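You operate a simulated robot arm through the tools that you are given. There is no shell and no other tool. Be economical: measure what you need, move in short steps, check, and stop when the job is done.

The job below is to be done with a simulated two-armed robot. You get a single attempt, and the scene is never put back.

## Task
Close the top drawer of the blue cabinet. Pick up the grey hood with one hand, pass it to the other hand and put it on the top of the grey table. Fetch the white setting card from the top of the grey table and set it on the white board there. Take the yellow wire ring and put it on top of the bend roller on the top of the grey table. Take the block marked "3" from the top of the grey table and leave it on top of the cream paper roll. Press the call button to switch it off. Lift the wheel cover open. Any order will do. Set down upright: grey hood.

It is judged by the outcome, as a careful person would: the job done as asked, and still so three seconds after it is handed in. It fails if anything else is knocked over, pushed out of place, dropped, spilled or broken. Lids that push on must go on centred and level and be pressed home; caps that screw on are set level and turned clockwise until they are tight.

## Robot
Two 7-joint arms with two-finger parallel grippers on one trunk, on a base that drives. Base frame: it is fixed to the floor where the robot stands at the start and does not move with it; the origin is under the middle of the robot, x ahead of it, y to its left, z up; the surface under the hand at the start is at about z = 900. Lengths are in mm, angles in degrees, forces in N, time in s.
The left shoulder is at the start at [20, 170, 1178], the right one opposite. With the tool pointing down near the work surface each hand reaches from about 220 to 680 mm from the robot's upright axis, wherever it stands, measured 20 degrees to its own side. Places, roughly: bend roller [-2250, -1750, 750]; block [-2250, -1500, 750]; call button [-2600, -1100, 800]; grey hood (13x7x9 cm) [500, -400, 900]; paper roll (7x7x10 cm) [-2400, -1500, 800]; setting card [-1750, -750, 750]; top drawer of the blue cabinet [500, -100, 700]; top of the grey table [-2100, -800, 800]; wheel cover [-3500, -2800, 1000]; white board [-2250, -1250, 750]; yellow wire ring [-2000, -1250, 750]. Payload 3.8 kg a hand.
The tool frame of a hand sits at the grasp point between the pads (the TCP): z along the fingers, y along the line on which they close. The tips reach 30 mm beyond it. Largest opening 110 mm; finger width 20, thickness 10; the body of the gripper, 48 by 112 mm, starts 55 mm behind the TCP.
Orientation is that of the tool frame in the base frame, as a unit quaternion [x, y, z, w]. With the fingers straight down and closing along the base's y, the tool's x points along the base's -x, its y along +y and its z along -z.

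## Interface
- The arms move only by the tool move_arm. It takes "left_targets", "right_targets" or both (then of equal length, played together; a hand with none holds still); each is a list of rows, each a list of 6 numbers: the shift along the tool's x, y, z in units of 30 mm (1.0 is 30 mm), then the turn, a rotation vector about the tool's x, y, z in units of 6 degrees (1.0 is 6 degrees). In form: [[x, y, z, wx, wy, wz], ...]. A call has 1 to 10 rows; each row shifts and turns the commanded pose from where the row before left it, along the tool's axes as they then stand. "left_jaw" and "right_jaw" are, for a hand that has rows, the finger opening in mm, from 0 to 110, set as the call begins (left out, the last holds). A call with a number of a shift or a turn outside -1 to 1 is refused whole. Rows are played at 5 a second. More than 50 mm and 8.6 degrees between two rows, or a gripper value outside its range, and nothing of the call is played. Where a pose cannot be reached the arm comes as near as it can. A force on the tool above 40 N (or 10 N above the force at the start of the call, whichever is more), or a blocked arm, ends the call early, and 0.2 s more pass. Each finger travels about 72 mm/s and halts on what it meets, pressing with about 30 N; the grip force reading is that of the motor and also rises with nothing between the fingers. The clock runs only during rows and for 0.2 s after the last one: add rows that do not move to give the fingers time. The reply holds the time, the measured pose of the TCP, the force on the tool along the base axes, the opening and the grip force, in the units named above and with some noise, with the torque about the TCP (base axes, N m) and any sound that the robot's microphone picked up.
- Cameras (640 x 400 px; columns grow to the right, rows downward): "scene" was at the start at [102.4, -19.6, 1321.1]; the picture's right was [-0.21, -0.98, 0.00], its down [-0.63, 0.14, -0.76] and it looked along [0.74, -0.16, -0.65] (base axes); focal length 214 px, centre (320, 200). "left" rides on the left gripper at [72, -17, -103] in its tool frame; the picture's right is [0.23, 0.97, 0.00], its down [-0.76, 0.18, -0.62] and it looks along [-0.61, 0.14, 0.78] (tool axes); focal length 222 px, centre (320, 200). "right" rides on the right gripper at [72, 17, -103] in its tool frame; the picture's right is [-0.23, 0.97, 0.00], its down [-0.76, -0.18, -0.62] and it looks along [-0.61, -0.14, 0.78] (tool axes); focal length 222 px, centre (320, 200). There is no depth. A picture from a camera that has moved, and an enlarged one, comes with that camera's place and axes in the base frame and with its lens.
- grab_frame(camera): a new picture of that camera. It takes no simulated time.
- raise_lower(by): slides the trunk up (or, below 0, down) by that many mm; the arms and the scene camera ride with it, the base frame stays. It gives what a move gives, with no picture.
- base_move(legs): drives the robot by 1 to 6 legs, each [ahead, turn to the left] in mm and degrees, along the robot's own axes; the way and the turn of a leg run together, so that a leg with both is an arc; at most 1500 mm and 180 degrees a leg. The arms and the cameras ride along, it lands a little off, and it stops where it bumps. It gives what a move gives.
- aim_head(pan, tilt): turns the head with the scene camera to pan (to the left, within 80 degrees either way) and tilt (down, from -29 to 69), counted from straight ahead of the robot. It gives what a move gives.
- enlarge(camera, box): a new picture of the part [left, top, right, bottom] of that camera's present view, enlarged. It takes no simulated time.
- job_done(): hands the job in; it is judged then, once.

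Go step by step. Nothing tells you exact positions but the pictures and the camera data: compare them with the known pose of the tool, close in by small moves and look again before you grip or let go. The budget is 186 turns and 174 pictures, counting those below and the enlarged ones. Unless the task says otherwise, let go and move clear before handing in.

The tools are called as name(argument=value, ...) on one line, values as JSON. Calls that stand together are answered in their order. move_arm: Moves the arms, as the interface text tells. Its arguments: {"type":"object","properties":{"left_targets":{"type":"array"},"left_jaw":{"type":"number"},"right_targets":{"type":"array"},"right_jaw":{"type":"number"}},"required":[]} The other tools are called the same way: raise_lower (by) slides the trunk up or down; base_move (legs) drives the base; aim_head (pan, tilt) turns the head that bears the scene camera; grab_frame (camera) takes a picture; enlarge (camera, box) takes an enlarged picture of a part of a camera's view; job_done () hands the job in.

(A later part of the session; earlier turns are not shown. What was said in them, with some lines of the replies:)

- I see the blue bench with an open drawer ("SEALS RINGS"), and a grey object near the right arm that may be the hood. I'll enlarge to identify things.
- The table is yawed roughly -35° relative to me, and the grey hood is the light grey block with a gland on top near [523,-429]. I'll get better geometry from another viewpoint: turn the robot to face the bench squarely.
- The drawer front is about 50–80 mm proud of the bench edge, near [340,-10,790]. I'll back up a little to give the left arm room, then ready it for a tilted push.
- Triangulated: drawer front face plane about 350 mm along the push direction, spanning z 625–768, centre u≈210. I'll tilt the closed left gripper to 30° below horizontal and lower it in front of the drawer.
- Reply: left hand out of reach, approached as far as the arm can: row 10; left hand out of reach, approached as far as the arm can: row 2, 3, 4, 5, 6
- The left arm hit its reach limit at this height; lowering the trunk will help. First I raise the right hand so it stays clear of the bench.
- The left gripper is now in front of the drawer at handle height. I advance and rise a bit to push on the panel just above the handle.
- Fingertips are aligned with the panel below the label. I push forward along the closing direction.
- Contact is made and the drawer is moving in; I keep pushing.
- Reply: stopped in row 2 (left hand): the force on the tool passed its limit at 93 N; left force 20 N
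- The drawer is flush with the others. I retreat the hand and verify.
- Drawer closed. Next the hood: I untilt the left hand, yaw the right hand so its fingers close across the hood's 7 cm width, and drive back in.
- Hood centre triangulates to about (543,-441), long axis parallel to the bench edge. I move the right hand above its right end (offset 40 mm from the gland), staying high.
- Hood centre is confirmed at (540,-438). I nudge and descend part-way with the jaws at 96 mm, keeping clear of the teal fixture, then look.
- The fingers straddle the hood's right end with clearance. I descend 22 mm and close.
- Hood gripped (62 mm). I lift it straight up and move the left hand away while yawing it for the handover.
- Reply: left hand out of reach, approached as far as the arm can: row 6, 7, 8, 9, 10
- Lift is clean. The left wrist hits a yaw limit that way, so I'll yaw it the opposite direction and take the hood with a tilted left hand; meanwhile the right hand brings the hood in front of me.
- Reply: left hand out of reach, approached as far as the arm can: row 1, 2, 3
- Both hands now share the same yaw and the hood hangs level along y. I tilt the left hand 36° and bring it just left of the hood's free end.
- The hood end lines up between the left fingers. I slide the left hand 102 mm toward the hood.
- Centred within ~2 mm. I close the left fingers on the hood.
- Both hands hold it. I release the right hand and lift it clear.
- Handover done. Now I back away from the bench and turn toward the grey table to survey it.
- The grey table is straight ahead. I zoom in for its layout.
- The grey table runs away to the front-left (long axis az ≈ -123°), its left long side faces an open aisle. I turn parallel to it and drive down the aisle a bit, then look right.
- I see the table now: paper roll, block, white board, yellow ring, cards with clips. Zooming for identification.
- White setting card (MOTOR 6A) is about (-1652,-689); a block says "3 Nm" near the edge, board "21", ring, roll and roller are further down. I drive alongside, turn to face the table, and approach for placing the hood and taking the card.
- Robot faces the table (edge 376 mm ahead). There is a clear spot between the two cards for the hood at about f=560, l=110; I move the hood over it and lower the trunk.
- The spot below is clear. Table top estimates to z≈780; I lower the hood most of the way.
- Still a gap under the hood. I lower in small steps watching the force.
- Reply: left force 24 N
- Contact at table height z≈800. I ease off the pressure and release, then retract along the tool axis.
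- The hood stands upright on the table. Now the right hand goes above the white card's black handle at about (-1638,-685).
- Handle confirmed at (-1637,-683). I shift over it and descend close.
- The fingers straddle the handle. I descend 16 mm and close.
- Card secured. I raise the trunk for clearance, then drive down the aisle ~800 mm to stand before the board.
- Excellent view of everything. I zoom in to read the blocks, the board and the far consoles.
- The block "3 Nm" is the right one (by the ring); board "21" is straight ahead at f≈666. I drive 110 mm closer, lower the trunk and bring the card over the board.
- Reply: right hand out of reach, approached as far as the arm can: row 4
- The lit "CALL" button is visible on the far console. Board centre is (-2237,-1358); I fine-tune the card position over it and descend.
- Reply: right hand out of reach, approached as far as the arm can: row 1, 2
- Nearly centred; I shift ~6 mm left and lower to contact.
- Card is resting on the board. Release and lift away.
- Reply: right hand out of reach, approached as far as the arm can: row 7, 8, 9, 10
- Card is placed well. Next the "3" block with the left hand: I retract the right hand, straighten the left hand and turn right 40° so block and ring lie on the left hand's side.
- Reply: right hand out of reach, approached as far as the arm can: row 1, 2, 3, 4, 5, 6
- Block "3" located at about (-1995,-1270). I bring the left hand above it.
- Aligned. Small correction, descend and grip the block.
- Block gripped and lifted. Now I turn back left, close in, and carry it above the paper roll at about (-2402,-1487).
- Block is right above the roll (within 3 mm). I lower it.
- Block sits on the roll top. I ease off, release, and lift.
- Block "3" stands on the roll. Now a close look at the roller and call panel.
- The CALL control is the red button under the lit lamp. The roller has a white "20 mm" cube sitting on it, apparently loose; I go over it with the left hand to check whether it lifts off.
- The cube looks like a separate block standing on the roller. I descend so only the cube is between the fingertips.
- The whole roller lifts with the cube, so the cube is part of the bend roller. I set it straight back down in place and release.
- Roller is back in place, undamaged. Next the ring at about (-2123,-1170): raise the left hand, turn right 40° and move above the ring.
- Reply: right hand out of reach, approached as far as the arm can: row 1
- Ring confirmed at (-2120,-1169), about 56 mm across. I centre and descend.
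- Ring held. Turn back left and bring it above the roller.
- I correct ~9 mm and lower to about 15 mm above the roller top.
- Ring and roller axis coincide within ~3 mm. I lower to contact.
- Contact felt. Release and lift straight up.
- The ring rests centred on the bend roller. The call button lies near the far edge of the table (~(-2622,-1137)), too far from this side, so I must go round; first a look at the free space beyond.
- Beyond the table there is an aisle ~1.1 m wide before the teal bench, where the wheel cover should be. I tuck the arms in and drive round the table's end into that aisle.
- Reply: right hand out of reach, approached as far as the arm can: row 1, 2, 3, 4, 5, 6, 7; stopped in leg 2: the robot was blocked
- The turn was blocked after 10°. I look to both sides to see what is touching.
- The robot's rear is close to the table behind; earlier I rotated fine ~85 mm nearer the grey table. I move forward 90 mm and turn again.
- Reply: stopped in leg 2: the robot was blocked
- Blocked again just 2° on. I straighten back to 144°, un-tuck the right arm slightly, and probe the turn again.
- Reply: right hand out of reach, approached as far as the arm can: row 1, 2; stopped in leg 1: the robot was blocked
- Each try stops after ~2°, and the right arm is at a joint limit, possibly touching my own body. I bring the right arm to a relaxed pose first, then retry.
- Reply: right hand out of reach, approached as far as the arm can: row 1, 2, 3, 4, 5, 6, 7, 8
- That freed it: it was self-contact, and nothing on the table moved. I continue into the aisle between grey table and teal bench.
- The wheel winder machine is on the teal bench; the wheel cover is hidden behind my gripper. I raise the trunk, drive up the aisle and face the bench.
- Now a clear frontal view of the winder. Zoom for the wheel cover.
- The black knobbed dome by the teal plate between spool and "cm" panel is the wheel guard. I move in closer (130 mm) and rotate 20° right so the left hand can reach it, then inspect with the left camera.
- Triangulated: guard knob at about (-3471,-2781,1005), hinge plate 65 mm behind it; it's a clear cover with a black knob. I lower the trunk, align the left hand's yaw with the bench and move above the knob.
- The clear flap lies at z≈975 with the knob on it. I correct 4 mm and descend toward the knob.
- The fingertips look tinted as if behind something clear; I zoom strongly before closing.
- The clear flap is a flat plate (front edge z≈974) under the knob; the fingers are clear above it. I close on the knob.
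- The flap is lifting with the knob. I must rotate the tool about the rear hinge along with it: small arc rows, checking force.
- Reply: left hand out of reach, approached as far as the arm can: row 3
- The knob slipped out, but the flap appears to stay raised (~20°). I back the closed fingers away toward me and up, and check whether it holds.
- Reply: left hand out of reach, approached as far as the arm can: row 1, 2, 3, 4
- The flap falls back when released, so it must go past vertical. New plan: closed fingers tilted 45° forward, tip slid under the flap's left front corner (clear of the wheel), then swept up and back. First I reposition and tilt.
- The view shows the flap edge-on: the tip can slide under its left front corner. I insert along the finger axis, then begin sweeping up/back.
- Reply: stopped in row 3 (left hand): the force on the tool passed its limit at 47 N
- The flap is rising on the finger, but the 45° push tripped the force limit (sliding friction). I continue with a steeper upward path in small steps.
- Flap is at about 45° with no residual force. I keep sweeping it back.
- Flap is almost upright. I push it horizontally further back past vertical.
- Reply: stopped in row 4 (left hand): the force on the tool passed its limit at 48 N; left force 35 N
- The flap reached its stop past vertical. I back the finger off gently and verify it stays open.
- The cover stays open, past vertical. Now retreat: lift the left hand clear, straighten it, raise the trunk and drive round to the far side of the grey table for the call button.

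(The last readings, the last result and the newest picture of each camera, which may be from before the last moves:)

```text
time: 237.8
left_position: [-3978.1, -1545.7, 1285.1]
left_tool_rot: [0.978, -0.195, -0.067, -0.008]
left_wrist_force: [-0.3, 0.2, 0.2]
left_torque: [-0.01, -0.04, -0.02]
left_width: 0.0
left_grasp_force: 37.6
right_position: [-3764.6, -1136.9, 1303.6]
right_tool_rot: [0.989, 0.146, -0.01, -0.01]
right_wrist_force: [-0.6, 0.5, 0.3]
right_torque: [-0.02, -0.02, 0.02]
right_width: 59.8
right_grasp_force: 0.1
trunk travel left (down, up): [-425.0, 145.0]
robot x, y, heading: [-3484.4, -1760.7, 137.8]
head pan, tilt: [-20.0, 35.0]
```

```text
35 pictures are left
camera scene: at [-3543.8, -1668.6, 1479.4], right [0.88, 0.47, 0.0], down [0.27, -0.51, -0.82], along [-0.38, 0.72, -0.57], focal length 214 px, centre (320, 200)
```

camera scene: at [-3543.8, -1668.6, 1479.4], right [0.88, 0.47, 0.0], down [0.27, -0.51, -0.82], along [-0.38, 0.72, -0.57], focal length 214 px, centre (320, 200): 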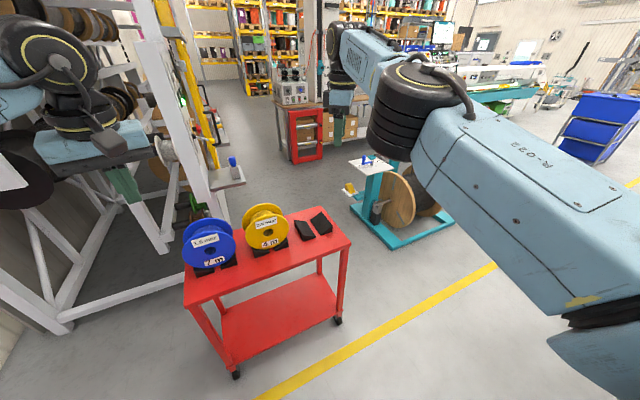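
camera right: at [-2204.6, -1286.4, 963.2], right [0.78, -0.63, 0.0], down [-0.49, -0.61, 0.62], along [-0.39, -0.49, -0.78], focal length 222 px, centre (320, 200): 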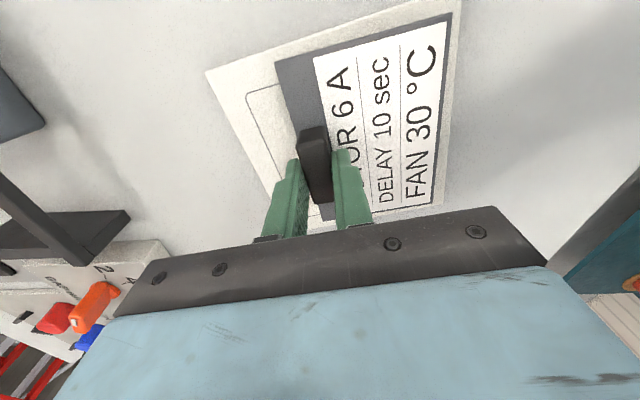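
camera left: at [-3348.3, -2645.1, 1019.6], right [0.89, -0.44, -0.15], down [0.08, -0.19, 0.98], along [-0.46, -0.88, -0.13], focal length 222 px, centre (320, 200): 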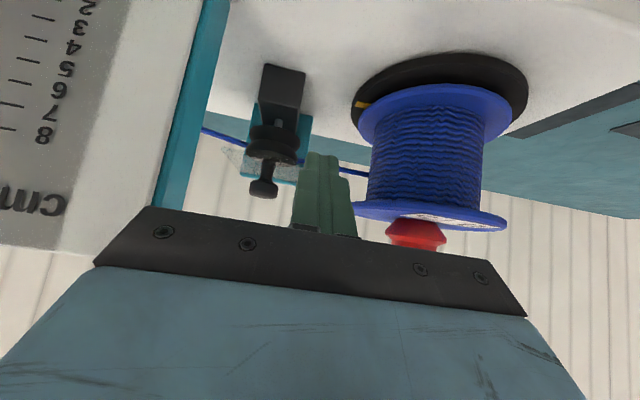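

The red cart is close on the left, so I take a line hugging midway between cart and table, then turn to face the table from its far side.

base_move(legs=[[0, -61.4], [731, 0], [0, -58.7], [250, 0], [0, -53.7]])

aim_head(pan=5, tilt=45)

grab_frame(camera="scene")

```text
time: 250.9
left_position: [-2570.1, -1116.8, 1286.2]
left_tool_rot: [0.134, 0.989, -0.003, 0.067]
left_wrist_force: [0.5, 1.0, -0.5]
left_torque: [-0.01, 0.02, -0.01]
left_width: 0.0
left_grasp_force: 37.9
right_position: [-2732.4, -1549.6, 1302.5]
right_tool_rot: [-0.206, 0.978, -0.01, 0.009]
right_wrist_force: [-0.2, 0.4, 0.2]
right_torque: [-0.03, -0.01, 0.01]
right_width: 60.0
right_grasp_force: 0.0
trunk travel left (down, up): [-425.0, 145.0]
robot x, y, heading: [-3085.0, -964.9, -34.8]
head pan, tilt: [-20.0, 35.0]
```

```text
time: 251.8
left_position: [-2569.9, -1117.6, 1284.3]
left_tool_rot: [0.135, 0.989, -0.003, 0.066]
left_wrist_force: [-0.5, -0.1, 0.4]
left_torque: [-0.02, 0.0, 0.01]
left_width: 0.0
left_grasp_force: 37.7
right_position: [-2733.8, -1549.9, 1302.7]
right_tool_rot: [-0.206, 0.978, -0.01, 0.01]
right_wrist_force: [-0.4, 0.9, -0.4]
right_torque: [0.02, -0.01, -0.01]
right_width: 60.0
right_grasp_force: 0.0
trunk travel left (down, up): [-425.0, 145.0]
robot x, y, heading: [-3086.0, -966.4, -35.2]
head pan, tilt: [5.0, 45.0]
```

```text
34 pictures are left
camera scene: at [-2999.1, -1020.1, 1464.6], right [-0.5, -0.86, 0.0], down [-0.61, 0.35, -0.71], along [0.61, -0.36, -0.71], focal length 214 px, centre (320, 200)
```

scene: 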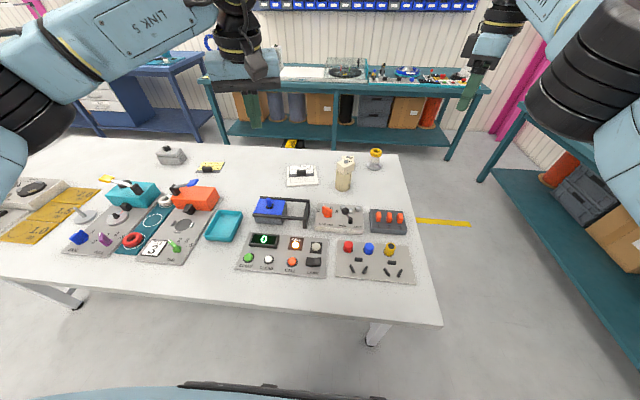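

I face the call panel now, and everything placed so far still looks right. Zoom on the panel.

enlarge(camera="scene", box=[230, 220, 340, 285])

```text
5.82 times, centred on (285, 252) of scene
camera zoom: at [-2999.1, -1020.1, 1464.6], right [-0.5, -0.86, 0.0], down [-0.61, 0.35, -0.71], along [0.61, -0.36, -0.71], focal length 1248 px, centre (524, -106)
```

zoom: 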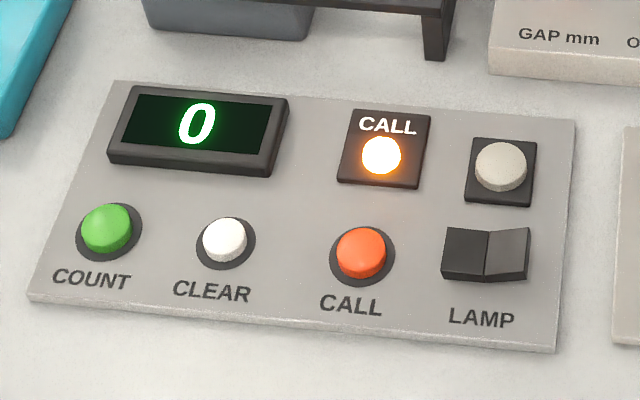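

The red CALL button sits at about (-2643,-1123, ~815). I lower the trunk and bring the closed left fingers above it.

raise_lower(by=-285)

move_arm(left_targets=[[0, 0, 0, 0, 1, 0], [0, 0, 0, 0, 0.27, 0], [0.76, -0.28, 0.5, 0, 0, 0], [0.76, -0.28, 0.7, 0, 0, 0], [0.76, -0.28, 0.9, 0, 0, 0], [0, 0, 0.9, 0, 0, 0]], left_jaw=0)

grab_frame(camera="left")

grab_frame(camera="scene")

```text
time: 254.7
left_position: [-2568.6, -1116.8, 1001.1]
left_tool_rot: [0.135, 0.988, -0.005, 0.069]
left_wrist_force: [0.4, -0.8, 0.0]
left_torque: [0.03, -0.03, -0.03]
left_width: 0.0
left_grasp_force: 37.1
right_position: [-2733.4, -1549.2, 1018.9]
right_tool_rot: [-0.206, 0.978, -0.011, 0.01]
right_wrist_force: [-0.5, -0.4, 0.2]
right_torque: [-0.03, 0.04, 0.01]
right_width: 60.1
right_grasp_force: 0.1
trunk travel left (down, up): [-140.0, 430.0]
robot x, y, heading: [-3086.6, -965.1, -35.1]
head pan, tilt: [5.0, 45.0]
```

```text
time: 256.1
left_position: [-2643.3, -1123.4, 908.0]
left_tool_rot: [0.135, 0.991, 0.005, 0.001]
left_wrist_force: [-0.5, 0.1, -0.4]
left_torque: [0.01, 0.0, -0.03]
left_width: 0.1
left_grasp_force: 38.0
right_position: [-2733.4, -1549.1, 1019.0]
right_tool_rot: [-0.206, 0.978, -0.01, 0.01]
right_wrist_force: [-0.2, -0.5, 0.2]
right_torque: [0.02, -0.01, -0.01]
right_width: 60.1
right_grasp_force: 0.0
trunk travel left (down, up): [-140.0, 430.0]
robot x, y, heading: [-3084.8, -965.0, -35.0]
head pan, tilt: [5.0, 45.0]
```

```text
32 pictures are left
camera left: at [-2716.7, -1119.7, 1012.3], right [0.04, 1.0, 0.01], down [0.78, -0.04, 0.63], along [0.63, -0.02, -0.78], focal length 222 px, centre (320, 200)
```

left: 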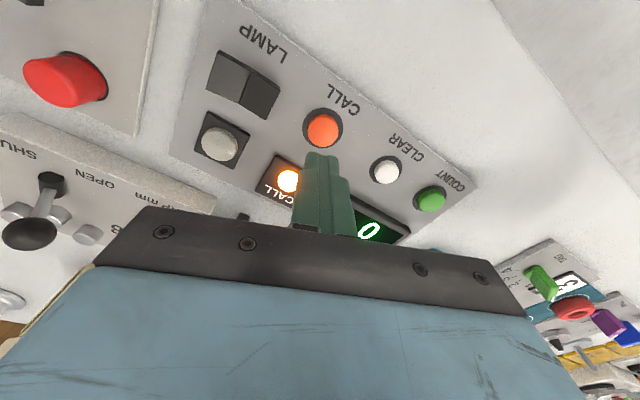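

```text
31 pictures are left
camera scene: at [-2998.9, -1020.0, 1179.5], right [-0.5, -0.87, 0.0], down [-0.61, 0.35, -0.71], along [0.61, -0.35, -0.71], focal length 214 px, centre (320, 200)
```

scene: 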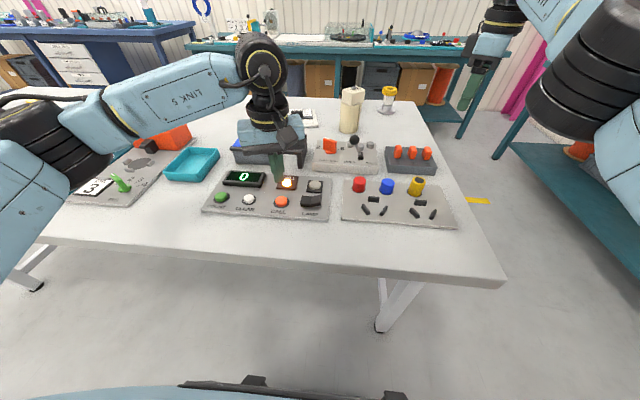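

move_arm(left_targets=[[0.12, 0.18, 0.6, 0, 0, 0], [0, 0, 0.7, 0, 0, 0], [0, 0, 0.3, 0, 0, 0]])

enlarge(camera="left", box=[240, 80, 400, 220])

enlarge(camera="scene", box=[230, 150, 340, 230])

```text
time: 256.9
left_position: [-2644.1, -1115.8, 861.8]
left_tool_rot: [0.136, 0.991, 0.005, 0.001]
left_wrist_force: [-0.2, -0.7, 0.1]
left_torque: [-0.01, 0.01, -0.01]
left_width: 0.0
left_grasp_force: 37.5
right_position: [-2732.9, -1548.5, 1018.6]
right_tool_rot: [-0.206, 0.978, -0.01, 0.01]
right_wrist_force: [-0.7, -0.4, 0.3]
right_torque: [0.02, 0.01, -0.04]
right_width: 60.2
right_grasp_force: 0.2
trunk travel left (down, up): [-140.0, 430.0]
robot x, y, heading: [-3080.5, -965.8, -34.9]
head pan, tilt: [5.0, 45.0]
```

```text
2.86 times, centred on (320, 150) of left
camera zoom: at [-2717.6, -1112.5, 965.0], right [0.04, 1.0, 0.01], down [0.78, -0.04, 0.63], along [0.63, -0.02, -0.78], focal length 635 px, centre (320, 343)
```

zoom: 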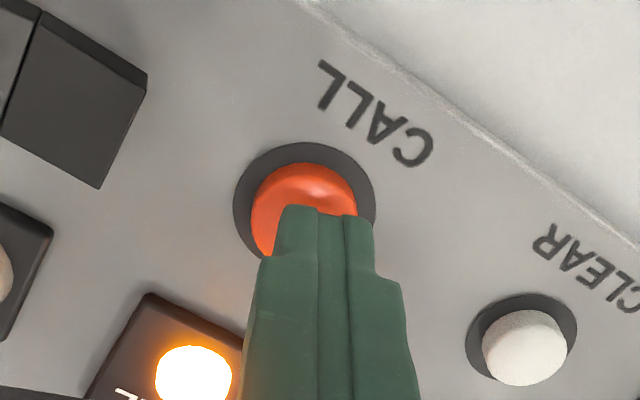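

```text
5.00 times, centred on (285, 190) of scene
camera zoom: at [-2999.1, -1020.1, 1179.6], right [-0.5, -0.87, 0.0], down [-0.61, 0.35, -0.71], along [0.61, -0.35, -0.71], focal length 1072 px, centre (495, 250)
```

zoom: 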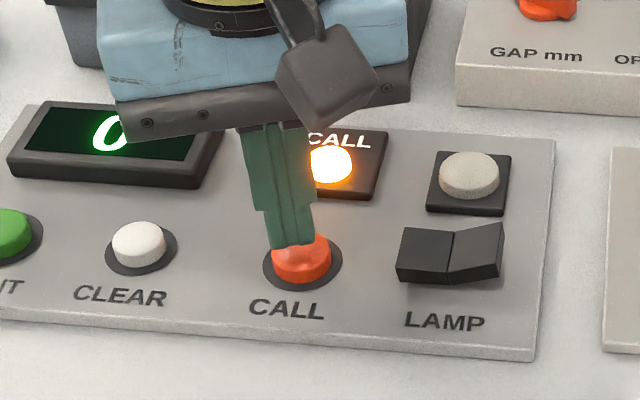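

Tip is right over the CALL button. I press down in small steps.

move_arm(left_targets=[[0.05, -0.08, 0.3, 0, 0, 0], [0, 0, 0.12, 0, 0, 0], [0, 0, 0.12, 0, 0, 0]])

enlarge(camera="scene", box=[230, 150, 340, 230])

```text
time: 257.7
left_position: [-2646.1, -1117.3, 846.6]
left_tool_rot: [0.134, 0.991, 0.004, 0.002]
left_wrist_force: [0.5, -0.9, 5.9]
left_torque: [0.0, -0.07, 0.0]
left_width: 0.2
left_grasp_force: 37.2
right_position: [-2733.1, -1548.1, 1018.4]
right_tool_rot: [-0.207, 0.978, -0.01, 0.011]
right_wrist_force: [0.4, 0.3, -0.3]
right_torque: [-0.01, 0.02, 0.01]
right_width: 59.8
right_grasp_force: 0.1
trunk travel left (down, up): [-140.0, 430.0]
robot x, y, heading: [-3085.4, -965.2, -35.1]
head pan, tilt: [5.0, 45.0]
heard: click
```

```text
5.00 times, centred on (285, 190) of scene
camera zoom: at [-2999.3, -1019.9, 1179.7], right [-0.5, -0.87, 0.0], down [-0.61, 0.35, -0.71], along [0.61, -0.35, -0.71], focal length 1072 px, centre (495, 250)
```

zoom: 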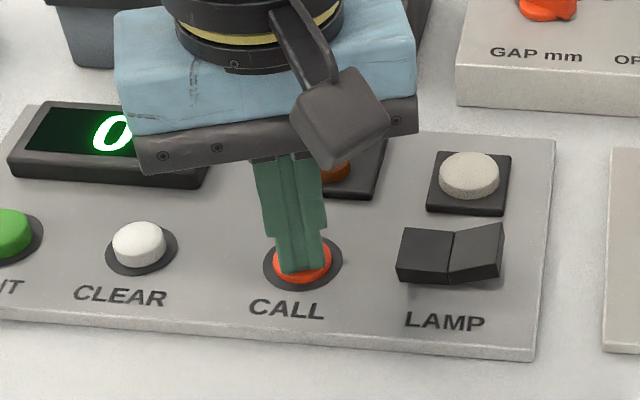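

A click was heard and the CALL lamp went dark. I lift away and check that it stays off.

move_arm(left_targets=[[0, 0, -0.4, 0, 0, 0], [0, 0, -1, 0, 0, 0], [0, 0, -1, 0, 0, 0], [0, 0, -1, 0, 0, 0], [0, 0, -1, 0, 0, 0], [0.5, 0, -1, 0, 0, 0], [1, 0, -0.5, 0, 0, 0], [1, 0, 0, 0, 0, 0]])

raise_lower(by=200)

grab_frame(camera="scene")

enlarge(camera="scene", box=[220, 200, 350, 290])

enlarge(camera="scene", box=[140, 130, 400, 230])

```text
time: 259.5
left_position: [-2720.7, -1098.7, 1022.5]
left_tool_rot: [0.134, 0.991, 0.005, 0.001]
left_wrist_force: [-0.1, 1.2, 0.7]
left_torque: [0.01, 0.0, -0.01]
left_width: 0.2
left_grasp_force: 37.9
right_position: [-2733.3, -1549.0, 1017.4]
right_tool_rot: [-0.206, 0.978, -0.011, 0.009]
right_wrist_force: [0.1, -0.4, -0.3]
right_torque: [0.0, -0.02, 0.01]
right_width: 60.1
right_grasp_force: 0.0
trunk travel left (down, up): [-140.0, 430.0]
robot x, y, heading: [-3085.2, -964.5, -34.9]
head pan, tilt: [5.0, 45.0]
```

```text
time: 261.6
left_position: [-2719.0, -1099.3, 1221.8]
left_tool_rot: [0.135, 0.991, 0.005, 0.001]
left_wrist_force: [0.4, 0.4, 0.2]
left_torque: [0.03, 0.01, -0.02]
left_width: 0.0
left_grasp_force: 37.3
right_position: [-2733.6, -1549.2, 1219.4]
right_tool_rot: [-0.206, 0.978, -0.011, 0.01]
right_wrist_force: [-0.2, -0.1, 0.2]
right_torque: [0.01, 0.01, 0.0]
right_width: 59.8
right_grasp_force: 0.0
trunk travel left (down, up): [-340.0, 230.0]
robot x, y, heading: [-3085.4, -968.0, -35.3]
head pan, tilt: [5.0, 45.0]
```

```text
27 pictures are left
camera scene: at [-2999.0, -1020.1, 1379.5], right [-0.5, -0.87, 0.0], down [-0.61, 0.35, -0.71], along [0.61, -0.35, -0.71], focal length 214 px, centre (320, 200)
```

scene: 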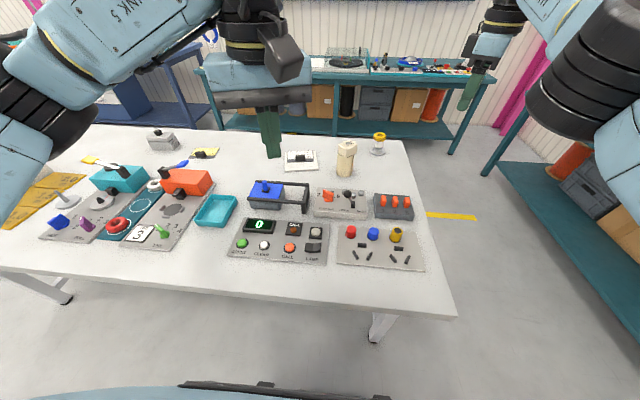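

```text
4.44 times, centred on (285, 245) of scene
camera zoom: at [-2999.0, -1020.1, 1379.5], right [-0.5, -0.87, 0.0], down [-0.61, 0.35, -0.71], along [0.61, -0.35, -0.71], focal length 953 px, centre (476, 0)
```

zoom: 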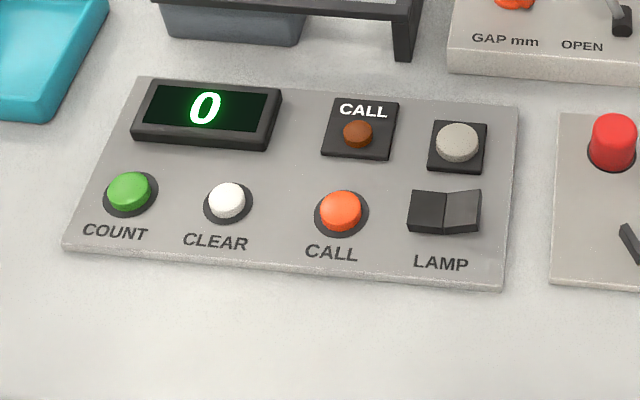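

```text
2.46 times, centred on (270, 180) of scene
camera zoom: at [-2999.0, -1020.1, 1379.5], right [-0.5, -0.87, 0.0], down [-0.61, 0.35, -0.71], along [0.61, -0.35, -0.71], focal length 528 px, centre (443, 249)
```

zoom: 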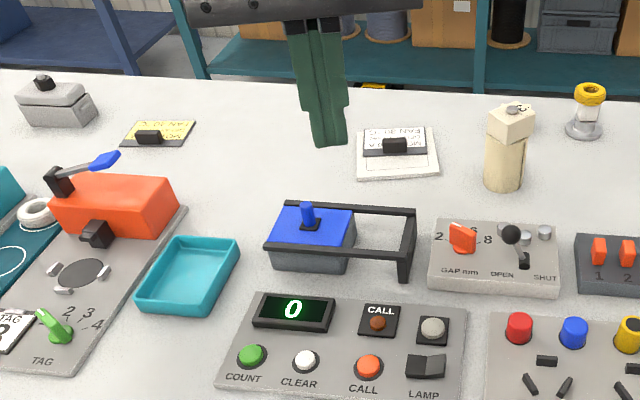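

Lamp is off and everything on the table looks right. A last check that the wheel cover is still open.

aim_head(pan=-67, tilt=15)

enlarge(camera="scene", box=[240, 130, 400, 230])

```text
time: 263.1
left_position: [-2719.0, -1099.1, 1223.3]
left_tool_rot: [0.136, 0.991, 0.005, 0.001]
left_wrist_force: [-0.1, 0.1, -0.3]
left_torque: [0.02, 0.02, 0.01]
left_width: 0.1
left_grasp_force: 37.7
right_position: [-2734.1, -1548.1, 1217.9]
right_tool_rot: [-0.206, 0.978, -0.011, 0.01]
right_wrist_force: [-0.3, -0.1, -0.1]
right_torque: [0.0, 0.02, -0.03]
right_width: 60.2
right_grasp_force: 0.1
trunk travel left (down, up): [-340.0, 230.0]
robot x, y, heading: [-3086.1, -966.9, -35.4]
head pan, tilt: [-67.0, 15.0]
```

```text
4.00 times, centred on (320, 180) of scene
camera zoom: at [-3089.0, -1070.6, 1426.4], right [-0.98, 0.21, 0.0], down [0.05, 0.25, -0.97], along [-0.2, -0.94, -0.26], focal length 858 px, centre (320, 280)
```

zoom: 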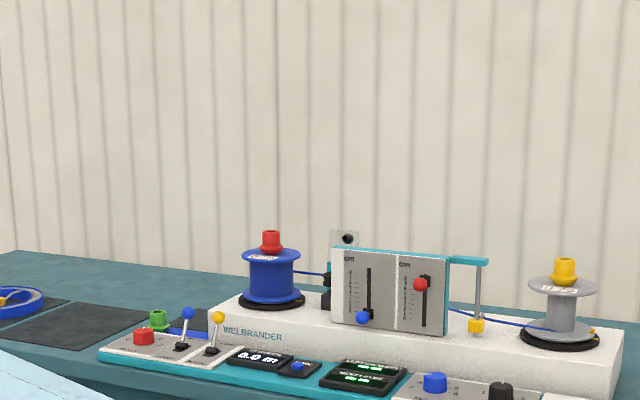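

The clear wheel cover stands open with its knob at the top, and every other job is done and checked. Handing in.

job_done()

```text
The job is handed in.
```

All seven jobs are done and handed in: I checked each result by camera, and both hands are empty and clear.

- **Top drawer:** pushed shut and flush with the drawers below it.
- **Grey hood:** passed from the right hand to the left, now standing upright on the grey table.
- **White setting card:** lying on the white board.
- **Yellow wire ring:** on top of the bend roller. The white "20 mm" cube on the roller lifted together with it, so I took the cube as part of the roller and rested the ring on the cube. To find that out I lifted the roller about 15 mm and set it back, within a few millimetres.
- **Block "3":** on top of the cream paper roll.
- **Call button:** pressed once; it clicked and the CALL lamp went off.
- **Wheel cover:** open past vertical and staying open. My first try, gripping its knob, slipped and the cover dropped shut, so I lifted it from underneath instead.
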